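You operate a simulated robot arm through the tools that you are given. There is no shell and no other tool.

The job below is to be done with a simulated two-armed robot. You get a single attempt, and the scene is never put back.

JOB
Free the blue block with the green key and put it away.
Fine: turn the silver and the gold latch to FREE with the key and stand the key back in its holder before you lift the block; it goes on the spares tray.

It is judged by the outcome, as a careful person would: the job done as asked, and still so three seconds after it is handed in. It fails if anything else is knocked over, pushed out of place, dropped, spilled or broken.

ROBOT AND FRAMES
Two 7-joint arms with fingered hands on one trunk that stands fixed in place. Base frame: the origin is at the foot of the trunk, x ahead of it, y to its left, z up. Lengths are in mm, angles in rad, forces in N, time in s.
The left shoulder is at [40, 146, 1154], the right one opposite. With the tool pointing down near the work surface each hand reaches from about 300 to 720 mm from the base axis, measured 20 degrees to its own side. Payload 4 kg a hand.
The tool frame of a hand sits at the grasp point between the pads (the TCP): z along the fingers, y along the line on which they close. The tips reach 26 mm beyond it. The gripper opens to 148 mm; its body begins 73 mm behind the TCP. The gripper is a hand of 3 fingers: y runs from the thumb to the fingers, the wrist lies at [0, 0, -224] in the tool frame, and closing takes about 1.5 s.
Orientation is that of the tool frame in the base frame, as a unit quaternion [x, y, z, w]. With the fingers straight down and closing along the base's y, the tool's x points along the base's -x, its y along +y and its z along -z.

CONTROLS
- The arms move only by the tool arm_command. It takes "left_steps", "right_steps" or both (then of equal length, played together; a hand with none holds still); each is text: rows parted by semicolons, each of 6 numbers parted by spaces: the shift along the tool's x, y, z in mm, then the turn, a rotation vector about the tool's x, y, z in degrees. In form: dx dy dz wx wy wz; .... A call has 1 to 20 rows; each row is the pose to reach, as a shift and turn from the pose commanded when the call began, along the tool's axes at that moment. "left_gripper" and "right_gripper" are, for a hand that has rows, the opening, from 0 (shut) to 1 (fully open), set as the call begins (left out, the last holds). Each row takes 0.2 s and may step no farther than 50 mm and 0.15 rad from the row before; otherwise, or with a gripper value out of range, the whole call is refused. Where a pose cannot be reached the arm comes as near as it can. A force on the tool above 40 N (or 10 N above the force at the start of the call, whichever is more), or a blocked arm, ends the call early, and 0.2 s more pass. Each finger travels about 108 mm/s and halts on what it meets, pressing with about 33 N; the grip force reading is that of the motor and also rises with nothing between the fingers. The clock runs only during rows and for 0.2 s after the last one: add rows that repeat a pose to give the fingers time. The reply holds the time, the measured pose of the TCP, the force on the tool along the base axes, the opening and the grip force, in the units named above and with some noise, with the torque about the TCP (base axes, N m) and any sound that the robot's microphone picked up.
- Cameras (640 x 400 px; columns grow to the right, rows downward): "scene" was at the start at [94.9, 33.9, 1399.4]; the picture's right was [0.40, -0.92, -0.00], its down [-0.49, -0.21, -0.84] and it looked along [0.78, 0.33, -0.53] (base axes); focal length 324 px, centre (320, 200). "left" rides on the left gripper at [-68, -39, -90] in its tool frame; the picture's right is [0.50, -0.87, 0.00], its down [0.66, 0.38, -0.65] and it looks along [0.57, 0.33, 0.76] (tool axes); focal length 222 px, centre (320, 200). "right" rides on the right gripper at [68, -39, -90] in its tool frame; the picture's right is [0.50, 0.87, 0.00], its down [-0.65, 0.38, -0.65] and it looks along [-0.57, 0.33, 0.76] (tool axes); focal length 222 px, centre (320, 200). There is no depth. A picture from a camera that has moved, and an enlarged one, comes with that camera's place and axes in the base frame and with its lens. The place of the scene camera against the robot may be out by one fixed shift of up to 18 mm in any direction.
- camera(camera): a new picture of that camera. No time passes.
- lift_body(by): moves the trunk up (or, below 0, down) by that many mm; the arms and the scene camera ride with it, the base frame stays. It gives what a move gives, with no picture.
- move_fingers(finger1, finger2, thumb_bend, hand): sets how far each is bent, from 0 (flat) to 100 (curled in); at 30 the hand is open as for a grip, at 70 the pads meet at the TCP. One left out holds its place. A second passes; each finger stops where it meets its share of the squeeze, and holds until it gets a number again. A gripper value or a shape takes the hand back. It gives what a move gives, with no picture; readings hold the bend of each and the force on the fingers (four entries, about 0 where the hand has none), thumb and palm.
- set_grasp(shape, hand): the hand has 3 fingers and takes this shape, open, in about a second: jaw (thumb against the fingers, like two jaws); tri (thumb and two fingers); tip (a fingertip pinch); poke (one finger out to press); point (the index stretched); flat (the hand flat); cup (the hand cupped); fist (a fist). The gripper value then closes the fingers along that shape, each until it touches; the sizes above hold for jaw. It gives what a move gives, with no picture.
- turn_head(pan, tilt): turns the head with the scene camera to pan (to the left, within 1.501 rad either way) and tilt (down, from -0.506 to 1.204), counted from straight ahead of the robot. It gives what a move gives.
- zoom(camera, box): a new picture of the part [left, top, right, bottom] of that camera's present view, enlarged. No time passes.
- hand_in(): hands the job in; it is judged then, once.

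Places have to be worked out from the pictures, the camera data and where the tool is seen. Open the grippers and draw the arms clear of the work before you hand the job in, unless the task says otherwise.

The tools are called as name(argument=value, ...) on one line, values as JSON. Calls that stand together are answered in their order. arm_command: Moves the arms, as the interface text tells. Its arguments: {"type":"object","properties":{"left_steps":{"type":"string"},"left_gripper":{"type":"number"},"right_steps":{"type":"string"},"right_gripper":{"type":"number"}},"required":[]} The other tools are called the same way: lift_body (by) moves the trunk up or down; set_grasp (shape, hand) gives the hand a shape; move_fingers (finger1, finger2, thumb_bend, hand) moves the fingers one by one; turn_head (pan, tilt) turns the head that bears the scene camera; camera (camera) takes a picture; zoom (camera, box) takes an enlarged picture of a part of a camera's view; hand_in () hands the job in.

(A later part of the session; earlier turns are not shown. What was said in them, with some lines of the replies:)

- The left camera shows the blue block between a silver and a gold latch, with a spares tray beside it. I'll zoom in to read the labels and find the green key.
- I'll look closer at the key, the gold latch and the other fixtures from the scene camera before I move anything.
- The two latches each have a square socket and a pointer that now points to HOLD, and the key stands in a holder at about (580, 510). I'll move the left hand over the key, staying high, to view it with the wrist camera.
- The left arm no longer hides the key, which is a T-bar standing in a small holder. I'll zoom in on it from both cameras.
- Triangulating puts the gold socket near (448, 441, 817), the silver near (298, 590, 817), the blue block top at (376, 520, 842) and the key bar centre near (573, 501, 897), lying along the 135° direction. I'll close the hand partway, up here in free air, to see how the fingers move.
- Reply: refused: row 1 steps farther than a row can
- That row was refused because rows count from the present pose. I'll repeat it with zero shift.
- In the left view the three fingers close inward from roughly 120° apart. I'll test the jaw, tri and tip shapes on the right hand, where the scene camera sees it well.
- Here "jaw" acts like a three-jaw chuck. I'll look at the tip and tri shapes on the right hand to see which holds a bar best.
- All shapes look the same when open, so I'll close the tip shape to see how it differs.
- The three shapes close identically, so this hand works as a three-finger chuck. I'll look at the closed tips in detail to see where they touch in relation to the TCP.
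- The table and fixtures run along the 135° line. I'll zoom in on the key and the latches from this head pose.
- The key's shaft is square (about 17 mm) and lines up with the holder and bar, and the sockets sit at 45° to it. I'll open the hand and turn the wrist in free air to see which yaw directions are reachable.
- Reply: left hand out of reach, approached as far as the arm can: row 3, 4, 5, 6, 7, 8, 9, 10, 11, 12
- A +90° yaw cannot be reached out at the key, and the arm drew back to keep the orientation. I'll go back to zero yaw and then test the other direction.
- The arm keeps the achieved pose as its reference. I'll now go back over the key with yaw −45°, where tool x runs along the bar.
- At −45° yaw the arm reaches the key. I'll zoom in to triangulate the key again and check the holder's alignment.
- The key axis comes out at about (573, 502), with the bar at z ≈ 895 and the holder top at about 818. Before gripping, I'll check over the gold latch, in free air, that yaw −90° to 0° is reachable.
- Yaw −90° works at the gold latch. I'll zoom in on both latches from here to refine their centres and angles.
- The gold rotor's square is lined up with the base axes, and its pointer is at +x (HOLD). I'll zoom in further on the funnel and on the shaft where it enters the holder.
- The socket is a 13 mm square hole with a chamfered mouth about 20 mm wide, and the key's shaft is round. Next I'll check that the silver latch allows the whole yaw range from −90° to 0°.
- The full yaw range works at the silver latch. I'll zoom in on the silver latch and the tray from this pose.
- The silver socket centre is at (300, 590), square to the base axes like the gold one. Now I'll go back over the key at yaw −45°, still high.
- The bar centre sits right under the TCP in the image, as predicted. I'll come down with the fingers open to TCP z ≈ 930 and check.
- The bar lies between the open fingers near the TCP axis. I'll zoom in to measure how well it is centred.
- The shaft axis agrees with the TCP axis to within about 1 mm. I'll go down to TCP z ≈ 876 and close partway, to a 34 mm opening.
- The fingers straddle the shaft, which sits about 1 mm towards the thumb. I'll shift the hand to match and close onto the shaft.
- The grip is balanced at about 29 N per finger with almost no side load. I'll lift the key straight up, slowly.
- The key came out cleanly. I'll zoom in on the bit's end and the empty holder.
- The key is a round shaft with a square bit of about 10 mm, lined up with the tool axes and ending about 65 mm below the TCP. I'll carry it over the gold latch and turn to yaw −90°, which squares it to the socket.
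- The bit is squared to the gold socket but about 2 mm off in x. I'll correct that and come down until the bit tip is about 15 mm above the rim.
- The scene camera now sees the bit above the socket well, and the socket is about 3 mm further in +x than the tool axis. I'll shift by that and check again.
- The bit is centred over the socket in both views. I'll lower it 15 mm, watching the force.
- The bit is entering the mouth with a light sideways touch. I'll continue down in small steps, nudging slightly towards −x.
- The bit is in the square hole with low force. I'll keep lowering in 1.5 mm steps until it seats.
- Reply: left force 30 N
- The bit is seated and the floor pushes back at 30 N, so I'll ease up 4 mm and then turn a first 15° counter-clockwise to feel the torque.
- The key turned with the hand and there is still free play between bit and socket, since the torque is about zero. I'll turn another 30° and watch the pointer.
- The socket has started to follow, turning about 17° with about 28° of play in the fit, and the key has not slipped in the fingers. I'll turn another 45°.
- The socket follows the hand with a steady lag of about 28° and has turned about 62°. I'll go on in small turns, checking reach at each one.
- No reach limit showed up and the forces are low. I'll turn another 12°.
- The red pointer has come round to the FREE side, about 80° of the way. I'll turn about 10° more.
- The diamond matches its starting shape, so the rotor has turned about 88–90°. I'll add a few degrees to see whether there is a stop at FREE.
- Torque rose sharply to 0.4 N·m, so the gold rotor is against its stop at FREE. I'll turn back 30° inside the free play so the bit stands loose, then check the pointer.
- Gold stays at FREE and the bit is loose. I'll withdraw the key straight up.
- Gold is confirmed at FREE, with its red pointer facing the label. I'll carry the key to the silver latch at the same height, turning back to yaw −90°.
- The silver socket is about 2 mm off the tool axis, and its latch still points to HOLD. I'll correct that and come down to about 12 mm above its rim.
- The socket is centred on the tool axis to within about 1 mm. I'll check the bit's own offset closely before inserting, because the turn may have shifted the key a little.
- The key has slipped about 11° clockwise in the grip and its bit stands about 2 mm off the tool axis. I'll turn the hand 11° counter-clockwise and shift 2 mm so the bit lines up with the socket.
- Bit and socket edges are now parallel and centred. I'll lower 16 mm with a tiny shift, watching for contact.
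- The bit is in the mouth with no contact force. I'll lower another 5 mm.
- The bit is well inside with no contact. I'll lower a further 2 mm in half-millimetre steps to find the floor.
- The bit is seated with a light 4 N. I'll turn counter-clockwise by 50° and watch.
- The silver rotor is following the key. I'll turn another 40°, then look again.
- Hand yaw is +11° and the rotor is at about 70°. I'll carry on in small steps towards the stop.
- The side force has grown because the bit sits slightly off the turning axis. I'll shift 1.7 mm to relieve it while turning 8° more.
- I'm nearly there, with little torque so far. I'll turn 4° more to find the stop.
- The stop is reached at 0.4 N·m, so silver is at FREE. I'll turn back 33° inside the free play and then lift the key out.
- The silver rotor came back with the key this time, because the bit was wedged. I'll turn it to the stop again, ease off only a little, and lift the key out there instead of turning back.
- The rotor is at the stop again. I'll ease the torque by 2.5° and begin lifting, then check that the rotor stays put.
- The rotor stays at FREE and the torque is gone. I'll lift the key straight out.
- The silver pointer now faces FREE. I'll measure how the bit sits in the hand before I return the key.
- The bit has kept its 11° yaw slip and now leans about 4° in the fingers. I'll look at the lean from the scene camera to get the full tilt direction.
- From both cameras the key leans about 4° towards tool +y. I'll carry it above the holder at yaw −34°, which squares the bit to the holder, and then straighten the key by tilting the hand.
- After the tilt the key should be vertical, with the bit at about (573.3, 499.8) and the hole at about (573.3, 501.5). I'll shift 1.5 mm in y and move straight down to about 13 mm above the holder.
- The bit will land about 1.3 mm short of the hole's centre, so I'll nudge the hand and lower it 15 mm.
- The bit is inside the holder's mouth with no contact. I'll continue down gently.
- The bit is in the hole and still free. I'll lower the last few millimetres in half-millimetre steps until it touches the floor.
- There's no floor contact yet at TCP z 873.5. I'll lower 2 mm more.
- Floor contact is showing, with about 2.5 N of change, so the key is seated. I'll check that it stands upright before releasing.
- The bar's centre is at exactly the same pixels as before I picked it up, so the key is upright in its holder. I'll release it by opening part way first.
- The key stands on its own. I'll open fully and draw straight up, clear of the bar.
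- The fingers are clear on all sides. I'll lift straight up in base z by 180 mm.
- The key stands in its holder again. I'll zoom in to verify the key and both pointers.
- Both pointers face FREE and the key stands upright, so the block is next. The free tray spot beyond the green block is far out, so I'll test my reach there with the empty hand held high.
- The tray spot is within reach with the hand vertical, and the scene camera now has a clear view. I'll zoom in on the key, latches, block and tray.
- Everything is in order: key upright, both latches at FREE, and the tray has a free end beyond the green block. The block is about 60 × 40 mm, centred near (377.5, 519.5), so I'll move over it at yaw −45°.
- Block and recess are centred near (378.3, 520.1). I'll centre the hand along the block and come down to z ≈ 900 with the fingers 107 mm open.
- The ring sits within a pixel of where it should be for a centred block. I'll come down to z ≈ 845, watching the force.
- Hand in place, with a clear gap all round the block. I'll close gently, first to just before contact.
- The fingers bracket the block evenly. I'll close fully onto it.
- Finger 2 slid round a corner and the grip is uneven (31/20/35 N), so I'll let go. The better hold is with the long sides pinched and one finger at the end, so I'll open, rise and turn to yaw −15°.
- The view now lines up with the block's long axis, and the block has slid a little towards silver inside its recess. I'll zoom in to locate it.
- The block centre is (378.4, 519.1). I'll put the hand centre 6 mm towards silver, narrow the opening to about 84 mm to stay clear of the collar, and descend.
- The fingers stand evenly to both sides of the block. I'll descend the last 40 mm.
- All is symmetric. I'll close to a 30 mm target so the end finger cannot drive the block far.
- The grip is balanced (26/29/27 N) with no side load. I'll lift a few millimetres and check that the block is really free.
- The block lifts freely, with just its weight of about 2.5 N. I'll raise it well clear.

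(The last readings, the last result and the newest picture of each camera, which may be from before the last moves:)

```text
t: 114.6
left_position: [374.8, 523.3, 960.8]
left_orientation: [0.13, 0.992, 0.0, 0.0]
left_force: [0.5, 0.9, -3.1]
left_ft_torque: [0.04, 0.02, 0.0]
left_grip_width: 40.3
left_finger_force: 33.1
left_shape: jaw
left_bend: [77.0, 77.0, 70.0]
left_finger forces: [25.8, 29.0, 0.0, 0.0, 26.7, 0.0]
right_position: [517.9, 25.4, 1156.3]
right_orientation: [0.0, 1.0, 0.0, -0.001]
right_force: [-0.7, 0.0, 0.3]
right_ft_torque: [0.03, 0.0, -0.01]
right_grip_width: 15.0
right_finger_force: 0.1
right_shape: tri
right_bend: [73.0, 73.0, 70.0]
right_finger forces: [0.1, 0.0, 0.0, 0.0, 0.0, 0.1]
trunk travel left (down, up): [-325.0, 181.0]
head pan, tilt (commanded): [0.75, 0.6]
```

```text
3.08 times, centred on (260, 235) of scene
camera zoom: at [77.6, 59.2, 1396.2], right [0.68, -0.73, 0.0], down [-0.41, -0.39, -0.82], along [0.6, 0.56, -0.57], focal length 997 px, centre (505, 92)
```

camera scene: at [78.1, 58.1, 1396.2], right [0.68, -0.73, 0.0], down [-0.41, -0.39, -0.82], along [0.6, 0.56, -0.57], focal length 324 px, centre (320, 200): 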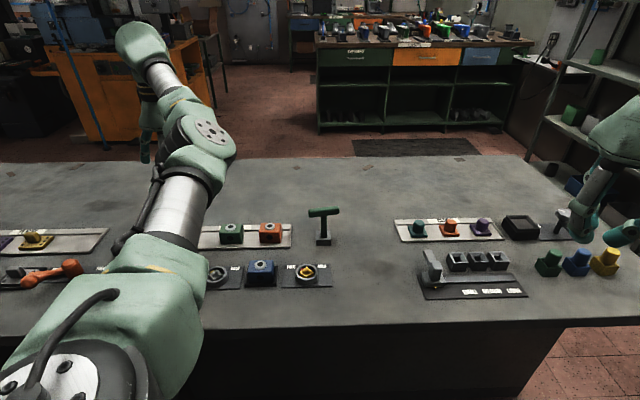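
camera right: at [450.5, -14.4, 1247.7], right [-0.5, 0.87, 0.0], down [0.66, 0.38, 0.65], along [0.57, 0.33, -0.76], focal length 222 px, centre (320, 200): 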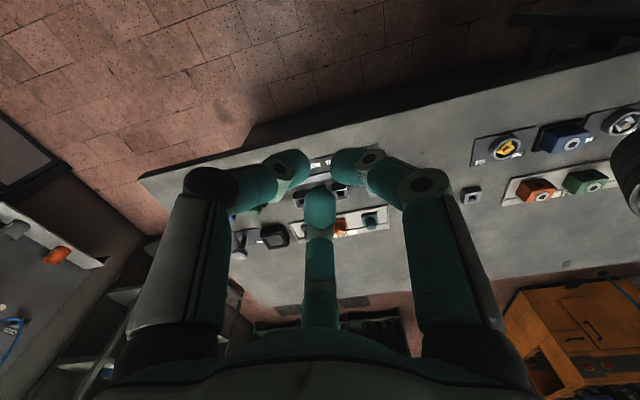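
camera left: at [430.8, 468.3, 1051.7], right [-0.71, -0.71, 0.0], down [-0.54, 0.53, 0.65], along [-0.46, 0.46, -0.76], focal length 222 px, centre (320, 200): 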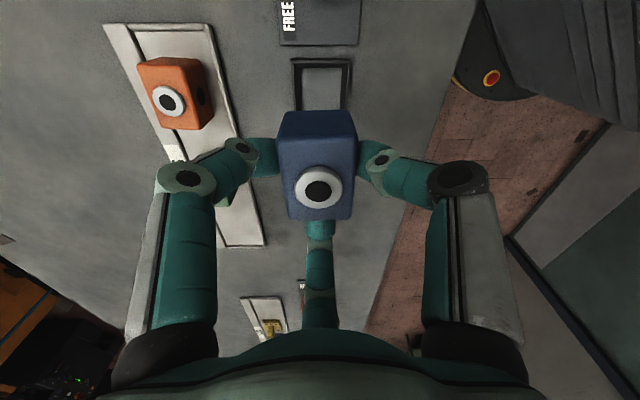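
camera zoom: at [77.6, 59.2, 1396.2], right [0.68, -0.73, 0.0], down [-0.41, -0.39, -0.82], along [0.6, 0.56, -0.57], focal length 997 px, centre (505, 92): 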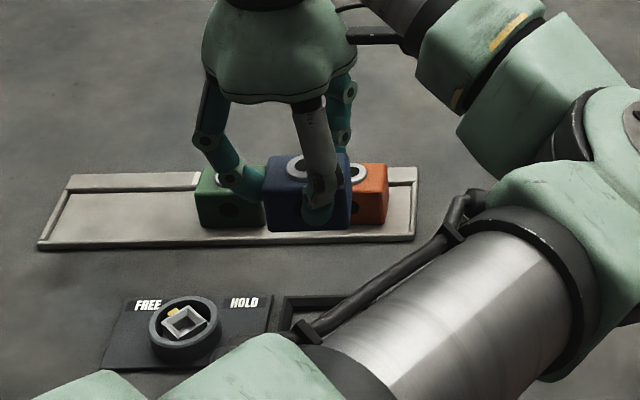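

The block is held level. The free stretch of tray floor runs from s ≈ 221 to 347 along the tray, so I'll carry the block over its middle at (338, 748), staying high.

arm_command(left_steps="13.4 29.6 0 0 0 0; 26.7 59.2 0 0 0 0; 40.1 88.8 0 0 0 0; 53.5 118.4 0 0 0 0; 66.9 148 0 0 0 0; 80.2 177.6 0 0 0 0; 93.6 207.2 0 0 0 0; 93.6 207.2 0 0 0 0; 93.6 207.2 0 0 0 0")

camera(camera="left")

zoom(camera="scene", box=[100, 150, 320, 300])

```text
t: 116.6
left_position: [341.1, 748.5, 957.9]
left_orientation: [0.13, 0.991, 0.001, 0.0]
left_force: [0.1, -0.1, -2.4]
left_ft_torque: [0.01, 0.0, 0.02]
left_grip_width: 39.9
left_finger_force: 33.1
left_shape: jaw
left_bend: [77.0, 77.0, 70.0]
left_finger forces: [25.8, 28.9, 0.0, 0.0, 26.5, 0.0]
right_position: [517.8, 24.7, 1155.7]
right_orientation: [0.0, 1.0, 0.0, -0.001]
right_force: [-0.6, -0.5, -0.1]
right_ft_torque: [0.0, 0.01, 0.01]
right_grip_width: 15.3
right_finger_force: 0.0
right_shape: tri
right_bend: [73.0, 73.0, 70.0]
right_finger forces: [0.0, 0.1, 0.1, 0.1, 0.1, 0.0]
trunk travel left (down, up): [-325.0, 181.0]
head pan, tilt (commanded): [0.75, 0.6]
```

```text
taken
camera left: at [396.4, 692.7, 1049.7], right [-0.71, -0.71, 0.0], down [-0.54, 0.53, 0.65], along [-0.46, 0.46, -0.76], focal length 222 px, centre (320, 200)
```

left: 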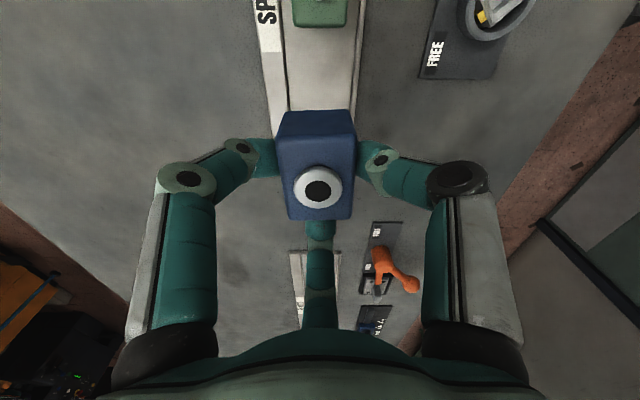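

```text
2.67 times, centred on (210, 225) of scene
camera zoom: at [77.5, 59.4, 1396.2], right [0.68, -0.73, 0.0], down [-0.41, -0.39, -0.82], along [0.6, 0.56, -0.57], focal length 864 px, centre (613, 133)
```

zoom: 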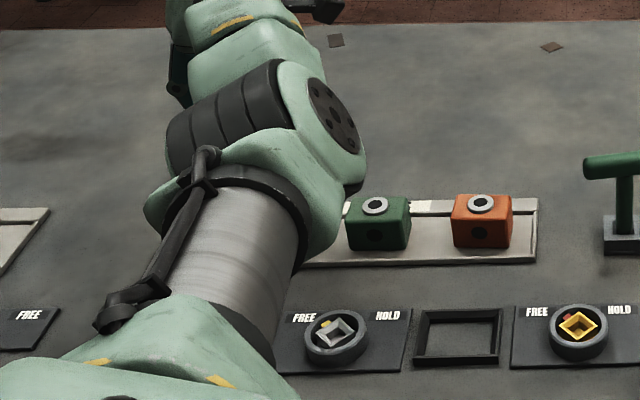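

I've reached it with no limit, and the block sits over the middle of the tray floor at s ≈ 282. I'll zoom to check the alignment before I lower it.

zoom(camera="left", box=[230, 0, 410, 230])

arm_command(left_steps="0 0 20 0 0 0; 0 0 40 0 0 0; 0 0 60 0 0 0; 0 0 80 0 0 0; 0 0 80 0 0 0")

zoom(camera="left", box=[200, 0, 440, 240])

```text
1.74 times, centred on (320, 115) of left
camera zoom: at [396.4, 692.7, 1049.7], right [-0.71, -0.71, 0.0], down [-0.54, 0.53, 0.65], along [-0.46, 0.46, -0.76], focal length 386 px, centre (320, 348)
```

zoom: 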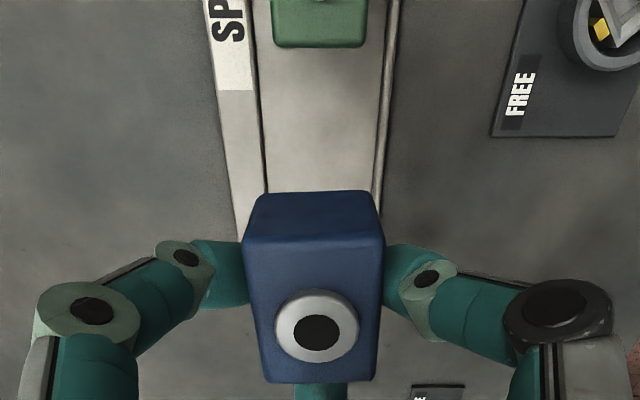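

```text
t: 117.8
left_position: [337.5, 748.8, 880.2]
left_orientation: [0.13, 0.992, 0.0, 0.001]
left_force: [-0.8, 0.5, -2.6]
left_ft_torque: [0.01, 0.02, 0.01]
left_grip_width: 39.9
left_finger_force: 33.2
left_shape: jaw
left_bend: [77.0, 77.0, 70.0]
left_finger forces: [25.8, 28.7, 0.0, 0.0, 26.5, 0.0]
right_position: [518.1, 24.4, 1156.7]
right_orientation: [-0.001, 1.0, 0.0, -0.001]
right_force: [0.2, 0.1, -0.7]
right_ft_torque: [0.02, 0.0, -0.02]
right_grip_width: 14.9
right_finger_force: 0.0
right_shape: tri
right_bend: [73.0, 73.0, 70.0]
right_finger forces: [0.0, 0.1, 0.0, 0.1, 0.1, 0.0]
trunk travel left (down, up): [-325.0, 181.0]
head pan, tilt (commanded): [0.75, 0.6]
```

```text
1.67 times, centred on (320, 120) of left
camera zoom: at [393.3, 692.3, 971.2], right [-0.71, -0.71, 0.0], down [-0.54, 0.53, 0.65], along [-0.46, 0.46, -0.76], focal length 370 px, centre (320, 333)
```

zoom: 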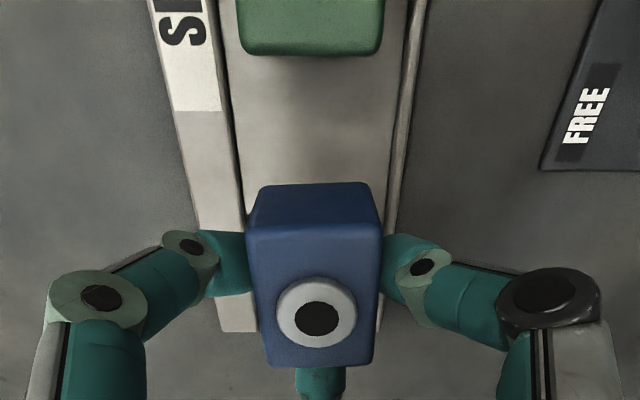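

The block is centred across the tray with a clear gap to the green block. I'll lower to about 8 mm above the floor, then feel for contact.

arm_command(left_steps="0 0.8 8 0 0 0; 0 1.5 16 0 0 0; 0 1.5 22 0 0 0; 0 1.5 25 0 0 0; 0 1.5 25 0 0 0")

arm_command(left_steps="0 0 1 0 0 0; 0 0 2 0 0 0; 0 0 3 0 0 0; 0 0 3 0 0 0")

```text
t: 119.0
left_position: [338.9, 750.8, 856.6]
left_orientation: [0.131, 0.991, -0.001, 0.0]
left_force: [0.1, 0.0, -2.4]
left_ft_torque: [0.02, 0.0, 0.01]
left_grip_width: 40.0
left_finger_force: 33.2
left_shape: jaw
left_bend: [77.0, 77.0, 70.0]
left_finger forces: [25.8, 28.8, 0.1, 0.0, 26.5, 0.1]
right_position: [518.5, 25.4, 1156.5]
right_orientation: [-0.001, 1.0, 0.001, 0.0]
right_force: [-0.2, -0.1, -0.4]
right_ft_torque: [0.01, -0.03, -0.04]
right_grip_width: 14.9
right_finger_force: 0.0
right_shape: tri
right_bend: [73.0, 73.0, 70.0]
right_finger forces: [0.0, 0.1, 0.0, 0.0, 0.0, 0.1]
trunk travel left (down, up): [-325.0, 181.0]
head pan, tilt (commanded): [0.75, 0.6]
```

```text
t: 120.0
left_position: [338.4, 749.3, 854.8]
left_orientation: [0.13, 0.992, 0.0, 0.0]
left_force: [0.3, -0.6, -2.4]
left_ft_torque: [0.01, -0.02, 0.01]
left_grip_width: 39.9
left_finger_force: 33.1
left_shape: jaw
left_bend: [77.0, 77.0, 70.0]
left_finger forces: [25.9, 28.6, 0.1, 0.0, 26.5, 0.0]
right_position: [518.7, 25.0, 1157.1]
right_orientation: [0.0, 1.0, 0.0, -0.001]
right_force: [0.4, -0.4, -0.1]
right_ft_torque: [0.01, 0.01, 0.0]
right_grip_width: 15.0
right_finger_force: 0.0
right_shape: tri
right_bend: [73.0, 73.0, 70.0]
right_finger forces: [0.1, 0.0, 0.0, 0.0, 0.0, 0.0]
trunk travel left (down, up): [-325.0, 181.0]
head pan, tilt (commanded): [0.75, 0.6]
```

There's no contact yet at z ≈ 854. I'll lower another 3 mm in 0.75 mm steps.

arm_command(left_steps="0 0 0.8 0 0 0; 0 0 1.5 0 0 0; 0 0 2.3 0 0 0; 0 0 3 0 0 0; 0 0 3 0 0 0")

```text
t: 121.2
left_position: [338.5, 750.7, 850.1]
left_orientation: [0.131, 0.991, 0.0, 0.0]
left_force: [0.1, 0.3, -2.1]
left_ft_torque: [-0.01, 0.0, 0.0]
left_grip_width: 39.8
left_finger_force: 32.9
left_shape: jaw
left_bend: [77.0, 77.0, 70.0]
left_finger forces: [25.7, 28.7, 0.1, 0.1, 26.4, 0.0]
right_position: [518.2, 23.9, 1156.5]
right_orientation: [0.0, 1.0, 0.0, -0.001]
right_force: [0.6, -0.2, 0.5]
right_ft_torque: [0.0, 0.0, -0.01]
right_grip_width: 15.1
right_finger_force: 0.0
right_shape: tri
right_bend: [73.0, 73.0, 70.0]
right_finger forces: [0.0, 0.0, 0.2, 0.0, 0.1, 0.0]
trunk travel left (down, up): [-325.0, 181.0]
head pan, tilt (commanded): [0.75, 0.6]
```

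Still no contact at z ≈ 850. I'll lower 2 mm more in half-millimetre steps.

arm_command(left_steps="0 0 0.5 0 0 0; 0 0 1 0 0 0; 0 0 1.5 0 0 0; 0 0 2 0 0 0; 0 0 2 0 0 0")

zoom(camera="left", box=[200, 0, 440, 240])

```text
t: 122.4
left_position: [339.3, 749.6, 849.3]
left_orientation: [0.131, 0.991, -0.001, 0.0]
left_force: [0.7, 0.2, -1.6]
left_ft_torque: [0.04, 0.04, 0.0]
left_grip_width: 39.9
left_finger_force: 32.8
left_shape: jaw
left_bend: [77.0, 77.0, 70.0]
left_finger forces: [25.8, 28.7, 0.0, 0.0, 26.4, 0.0]
right_position: [518.3, 24.8, 1157.5]
right_orientation: [0.0, 1.0, 0.0, -0.001]
right_force: [-0.1, -0.3, -0.5]
right_ft_torque: [0.02, 0.0, 0.0]
right_grip_width: 14.7
right_finger_force: 0.1
right_shape: tri
right_bend: [73.0, 73.0, 70.0]
right_finger forces: [0.0, 0.0, 0.0, 0.2, 0.0, 0.0]
trunk travel left (down, up): [-325.0, 181.0]
head pan, tilt (commanded): [0.75, 0.6]
```

```text
1.67 times, centred on (320, 120) of left
camera zoom: at [395.3, 694.5, 939.1], right [-0.71, -0.71, 0.0], down [-0.54, 0.53, 0.65], along [-0.46, 0.46, -0.76], focal length 370 px, centre (320, 333)
```

zoom: 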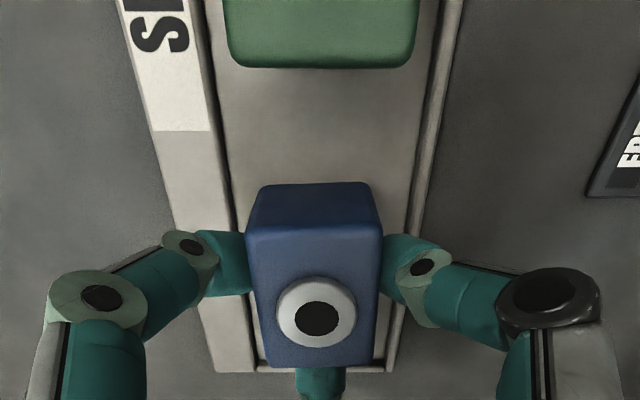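

The force is only starting to change, so the block must be about to touch. I'll lower 2 mm more in half-millimetre steps.

arm_command(left_steps="0 0 0.5 0 0 0; 0 0 1 0 0 0; 0 0 1.5 0 0 0; 0 0 2 0 0 0; 0 0 2 0 0 0")

```text
t: 123.6
left_position: [338.9, 749.2, 847.2]
left_orientation: [0.13, 0.991, 0.001, 0.0]
left_force: [-0.3, -0.3, -1.8]
left_ft_torque: [-0.03, -0.01, 0.01]
left_grip_width: 39.8
left_finger_force: 33.0
left_shape: jaw
left_bend: [77.0, 77.0, 70.0]
left_finger forces: [26.1, 29.0, 0.0, 0.0, 26.4, 0.0]
right_position: [519.4, 24.1, 1157.2]
right_orientation: [0.001, 1.0, -0.001, 0.0]
right_force: [0.0, -0.3, -0.4]
right_ft_torque: [0.01, 0.03, -0.05]
right_grip_width: 14.9
right_finger_force: 0.1
right_shape: tri
right_bend: [73.0, 73.0, 70.0]
right_finger forces: [0.0, 0.0, 0.1, 0.0, 0.1, 0.0]
trunk travel left (down, up): [-325.0, 181.0]
head pan, tilt (commanded): [0.75, 0.6]
```

The hand is at z ≈ 847 with the weight still mostly carried. I'll lower 1.5 mm more, gently.

arm_command(left_steps="0 0 0.5 0 0 0; 0 0 1 0 0 0; 0 0 1.5 0 0 0; 0 0 1.5 0 0 0")

```text
t: 124.6
left_position: [338.4, 750.8, 847.4]
left_orientation: [0.13, 0.991, 0.001, 0.0]
left_force: [1.0, -0.4, 5.4]
left_ft_torque: [-0.09, -0.04, 0.01]
left_grip_width: 40.1
left_finger_force: 32.8
left_shape: jaw
left_bend: [77.0, 77.0, 70.0]
left_finger forces: [26.5, 29.3, 0.0, 0.1, 27.4, 0.0]
right_position: [518.1, 23.2, 1157.2]
right_orientation: [0.0, 1.0, 0.001, 0.0]
right_force: [-0.1, -0.9, 0.8]
right_ft_torque: [-0.01, 0.0, 0.02]
right_grip_width: 15.1
right_finger_force: 0.1
right_shape: tri
right_bend: [73.0, 73.0, 70.0]
right_finger forces: [0.0, 0.0, 0.0, 0.1, 0.1, 0.0]
trunk travel left (down, up): [-325.0, 181.0]
head pan, tilt (commanded): [0.75, 0.6]
```

The block is resting on the tray floor, with 5 N of contact. I'll open the fingers moderately to release it.

arm_command(left_steps="0 0 -0.5 0 0 0; 0 0 -0.5 0 0 0; 0 0 -0.5 0 0 0; 0 0 -0.5 0 0 0; 0 0 -0.5 0 0 0", left_gripper=0.6)

camera(camera="left")

```text
t: 125.8
left_position: [338.7, 749.0, 845.0]
left_orientation: [0.131, 0.991, 0.001, 0.0]
left_force: [0.7, 0.5, 0.0]
left_ft_torque: [0.0, 0.03, -0.01]
left_grip_width: 88.1
left_finger_force: 0.1
left_shape: jaw
left_bend: [32.0, 32.0, 70.0]
left_finger forces: [0.0, 0.0, 0.1, 0.0, 0.0, 0.1]
right_position: [518.0, 23.5, 1157.7]
right_orientation: [0.0, 1.0, 0.0, 0.0]
right_force: [0.4, -0.1, 0.1]
right_ft_torque: [-0.01, -0.02, 0.0]
right_grip_width: 15.2
right_finger_force: 0.0
right_shape: tri
right_bend: [73.0, 73.0, 70.0]
right_finger forces: [0.1, 0.0, 0.0, 0.0, 0.1, 0.0]
trunk travel left (down, up): [-325.0, 181.0]
head pan, tilt (commanded): [0.75, 0.6]
```

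```text
taken
camera left: at [394.7, 694.1, 936.8], right [-0.71, -0.71, 0.0], down [-0.54, 0.53, 0.65], along [-0.46, 0.46, -0.76], focal length 222 px, centre (320, 200)
```

left: 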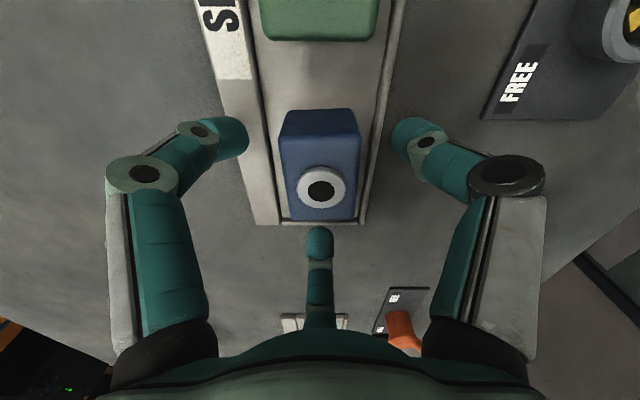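

The block stands free on the tray. I'll lift the hand straight up, clear of it.

arm_command(left_steps="0 0 -15 0 0 0; 0 0 -35 0 0 0; 0 0 -60 0 0 0; 0 0 -95 0 0 0; 0 0 -135 0 0 0; 0 0 -175 0 0 0; 0 0 -215 0 0 0; 0 0 -215 0 0 0")

camera(camera="left")

camera(camera="scene")

```text
t: 127.6
left_position: [335.5, 749.1, 1062.0]
left_orientation: [0.131, 0.991, 0.0, 0.0]
left_force: [0.5, 0.1, 0.5]
left_ft_torque: [0.0, -0.01, 0.0]
left_grip_width: 88.2
left_finger_force: 0.0
left_shape: jaw
left_bend: [32.0, 32.0, 70.0]
left_finger forces: [0.0, 0.0, 0.0, 0.1, 0.0, 0.0]
right_position: [518.5, 25.0, 1157.1]
right_orientation: [0.0, 1.0, 0.0, -0.001]
right_force: [-0.1, -0.1, -0.4]
right_ft_torque: [-0.03, -0.01, -0.02]
right_grip_width: 15.3
right_finger_force: 0.0
right_shape: tri
right_bend: [73.0, 73.0, 70.0]
right_finger forces: [0.0, 0.0, 0.0, 0.0, 0.0, 0.0]
trunk travel left (down, up): [-325.0, 181.0]
head pan, tilt (commanded): [0.75, 0.6]
```

```text
taken
camera left: at [392.1, 693.2, 1152.5], right [-0.71, -0.71, 0.0], down [-0.54, 0.53, 0.65], along [-0.46, 0.46, -0.76], focal length 222 px, centre (320, 200)
```

left: 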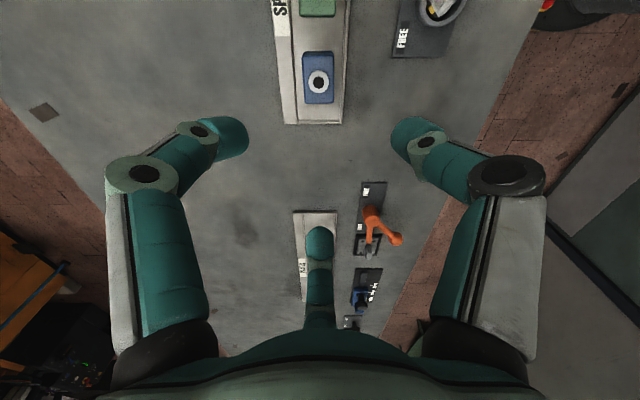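

```text
taken
camera scene: at [77.7, 59.2, 1396.1], right [0.68, -0.73, 0.0], down [-0.41, -0.39, -0.82], along [0.6, 0.56, -0.57], focal length 324 px, centre (320, 200)
```

scene: 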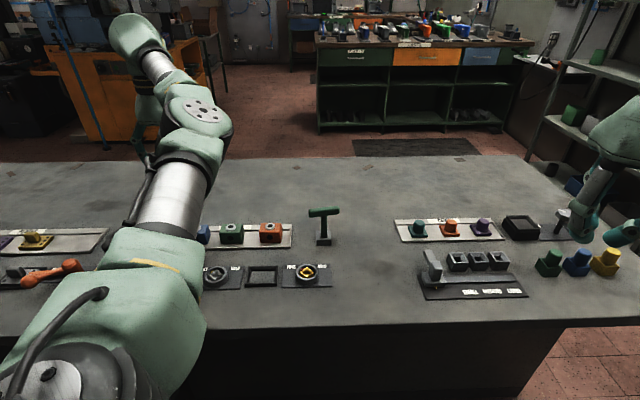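

The blue block is on the tray. I'll draw the left arm back high and open both grippers.

arm_command(left_steps="-20.2 -29.1 -14 0 0 -2; -40.5 -58.3 -28 0 0 -4; -60.7 -87.4 -42 0 0 -6; -80.9 -116.6 -56 0 0 -8; -101.1 -145.7 -70 0 0 -10; -121.4 -174.8 -84 0 0 -12; -141.6 -204 -98 0 0 -14; -161.8 -233.1 -111 0 0 -15; -161.8 -233.1 -111 0 0 -15", right_steps="0 0 0 0 0 0; 0 0 0 0 0 0; 0 0 0 0 0 0; 0 0 0 0 0 0; 0 0 0 0 0 0; 0 0 0 0 0 0; 0 0 0 0 0 0; 0 0 0 0 0 0; 0 0 0 0 0 0", left_gripper=1.0, right_gripper=1.0)

camera(camera="left")

zoom(camera="left", box=[190, 0, 410, 210])

camera(camera="scene")

```text
t: 129.6
left_position: [434.6, 480.3, 1170.1]
left_orientation: [0.0, 1.0, 0.0, 0.001]
left_force: [0.7, 0.4, -0.8]
left_ft_torque: [-0.02, 0.01, 0.0]
left_grip_width: 148.0
left_finger_force: 0.0
left_shape: jaw
left_bend: [30.0, 30.0, 30.0]
left_finger forces: [0.1, 0.0, 0.1, 0.0, 0.0, 0.1]
right_position: [518.9, 25.5, 1156.7]
right_orientation: [0.0, 1.0, 0.0, 0.0]
right_force: [-0.1, 0.0, -0.3]
right_ft_torque: [-0.02, 0.02, -0.04]
right_grip_width: 147.8
right_finger_force: 0.1
right_shape: tri
right_bend: [30.0, 30.0, 30.0]
right_finger forces: [0.0, 0.1, 0.0, 0.0, 0.0, 0.0]
trunk travel left (down, up): [-325.0, 181.0]
head pan, tilt (commanded): [0.75, 0.6]
```

```text
taken
camera left: at [502.8, 442.1, 1260.5], right [-0.5, -0.87, 0.0], down [-0.66, 0.38, 0.65], along [-0.57, 0.33, -0.76], focal length 222 px, centre (320, 200)
```

left: 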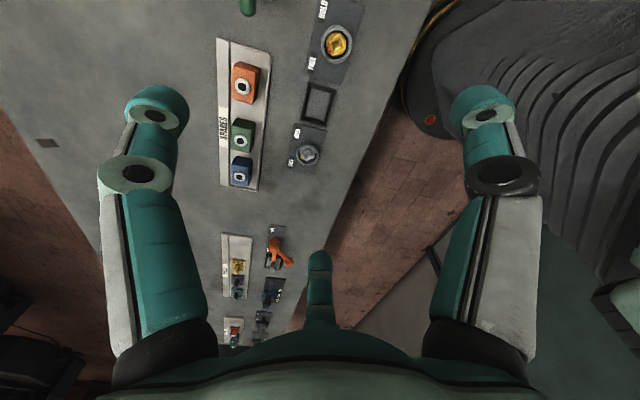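

```text
1.90 times, centred on (300, 105) of left
camera zoom: at [502.8, 442.1, 1260.5], right [-0.5, -0.87, 0.0], down [-0.66, 0.38, 0.65], along [-0.57, 0.33, -0.76], focal length 423 px, centre (358, 381)
```

zoom: 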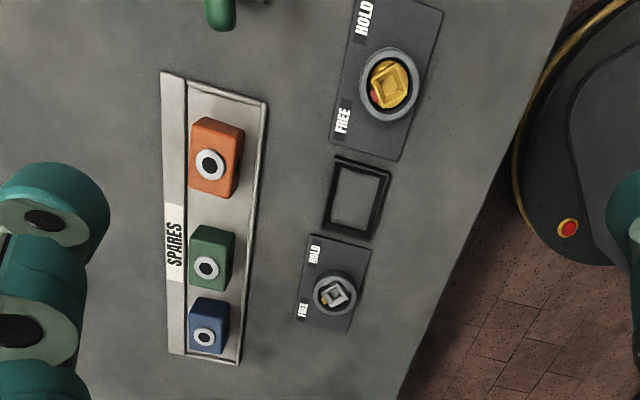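

```text
taken
camera scene: at [77.2, 59.8, 1396.2], right [0.68, -0.73, 0.0], down [-0.41, -0.39, -0.82], along [0.6, 0.56, -0.57], focal length 324 px, centre (320, 200)
```

scene: 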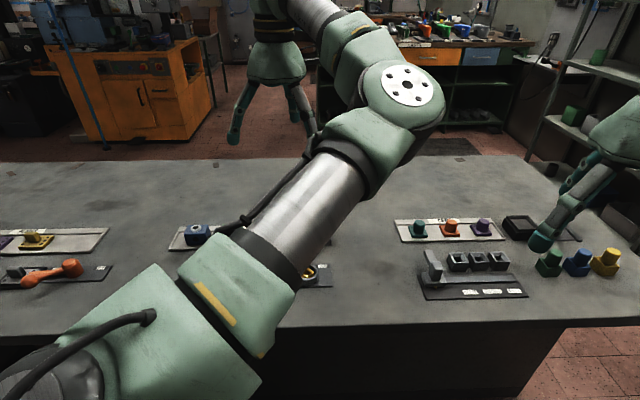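

All three blocks sit in a row on the tray and the recess is empty. I'll take one last close look at both latches and the key before handing in.

zoom(camera="left", box=[285, 125, 335, 175])

zoom(camera="left", box=[300, 0, 370, 85])

zoom(camera="right", box=[440, 90, 640, 250])

zoom(camera="left", box=[210, 110, 270, 200])

```text
8.00 times, centred on (310, 150) of left
camera zoom: at [502.8, 442.1, 1260.5], right [-0.5, -0.87, 0.0], down [-0.66, 0.38, 0.65], along [-0.57, 0.33, -0.76], focal length 1777 px, centre (400, 600)
```

zoom: 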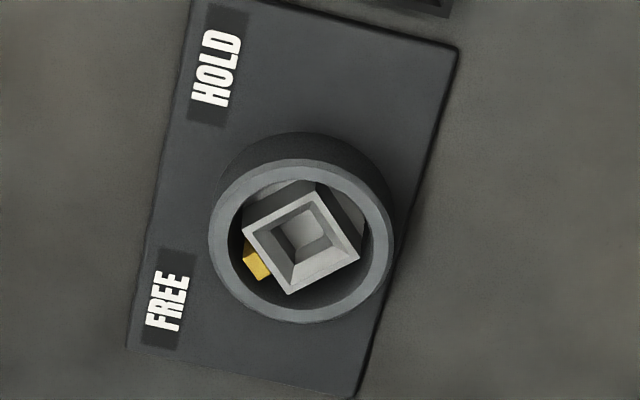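

```text
4.71 times, centred on (335, 42) of left
camera zoom: at [502.8, 442.1, 1260.5], right [-0.5, -0.87, 0.0], down [-0.66, 0.38, 0.65], along [-0.57, 0.33, -0.76], focal length 1045 px, centre (249, 941)
```

zoom: 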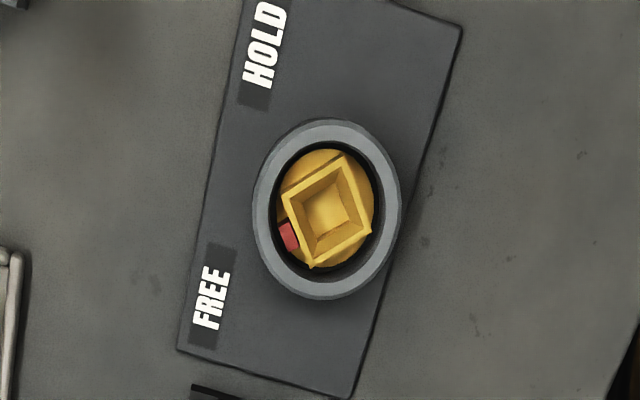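

```text
2.50 times, centred on (540, 170) of right
camera zoom: at [450.2, -13.9, 1247.8], right [-0.5, 0.87, 0.0], down [0.66, 0.38, 0.65], along [0.57, 0.33, -0.76], focal length 555 px, centre (-230, 275)
```

zoom: 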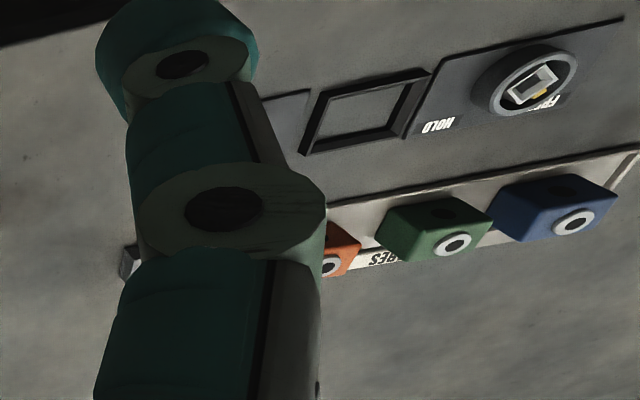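

```text
4.44 times, centred on (240, 155) of left
camera zoom: at [502.8, 442.1, 1260.5], right [-0.5, -0.87, 0.0], down [-0.66, 0.38, 0.65], along [-0.57, 0.33, -0.76], focal length 987 px, centre (676, 400)
```

zoom: 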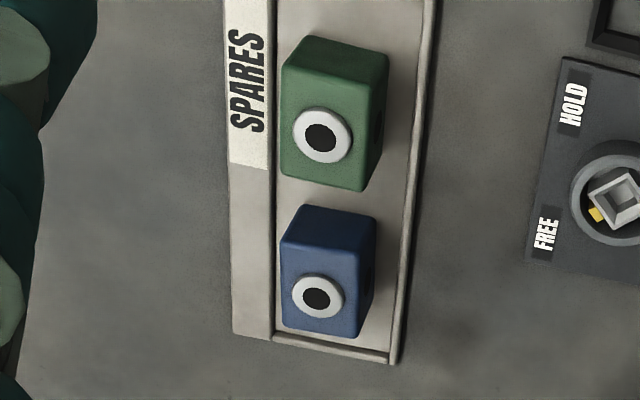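

Both pointers face FREE, the key stands in its holder, the blue block sits on the spares tray, nothing else has moved, and the arms are back high with open grippers. I hand the job in.

hand_in()

```text
The job is handed in.
```

The job is done and handed in. The silver and gold latches are both turned to FREE, and the blue block is on the spares tray in line with the green one. The key went back in its holder before I lifted the block, and I saw it standing upright there.

- **Silver latch:** it followed the key back toward HOLD on my first try. I turned it to its stop again and lifted the key straight out; the pointer still faced FREE in the final picture.
- **Key angle:** its handle sits a few degrees off its original angle in the holder.
- **Block:** my first grip was uneven, so I let go and took it again. That slid the block slightly within its recess before I lifted it.

I saw nothing else knocked or moved. Both arms are raised clear with grippers open. I don't have the judge's result yet.
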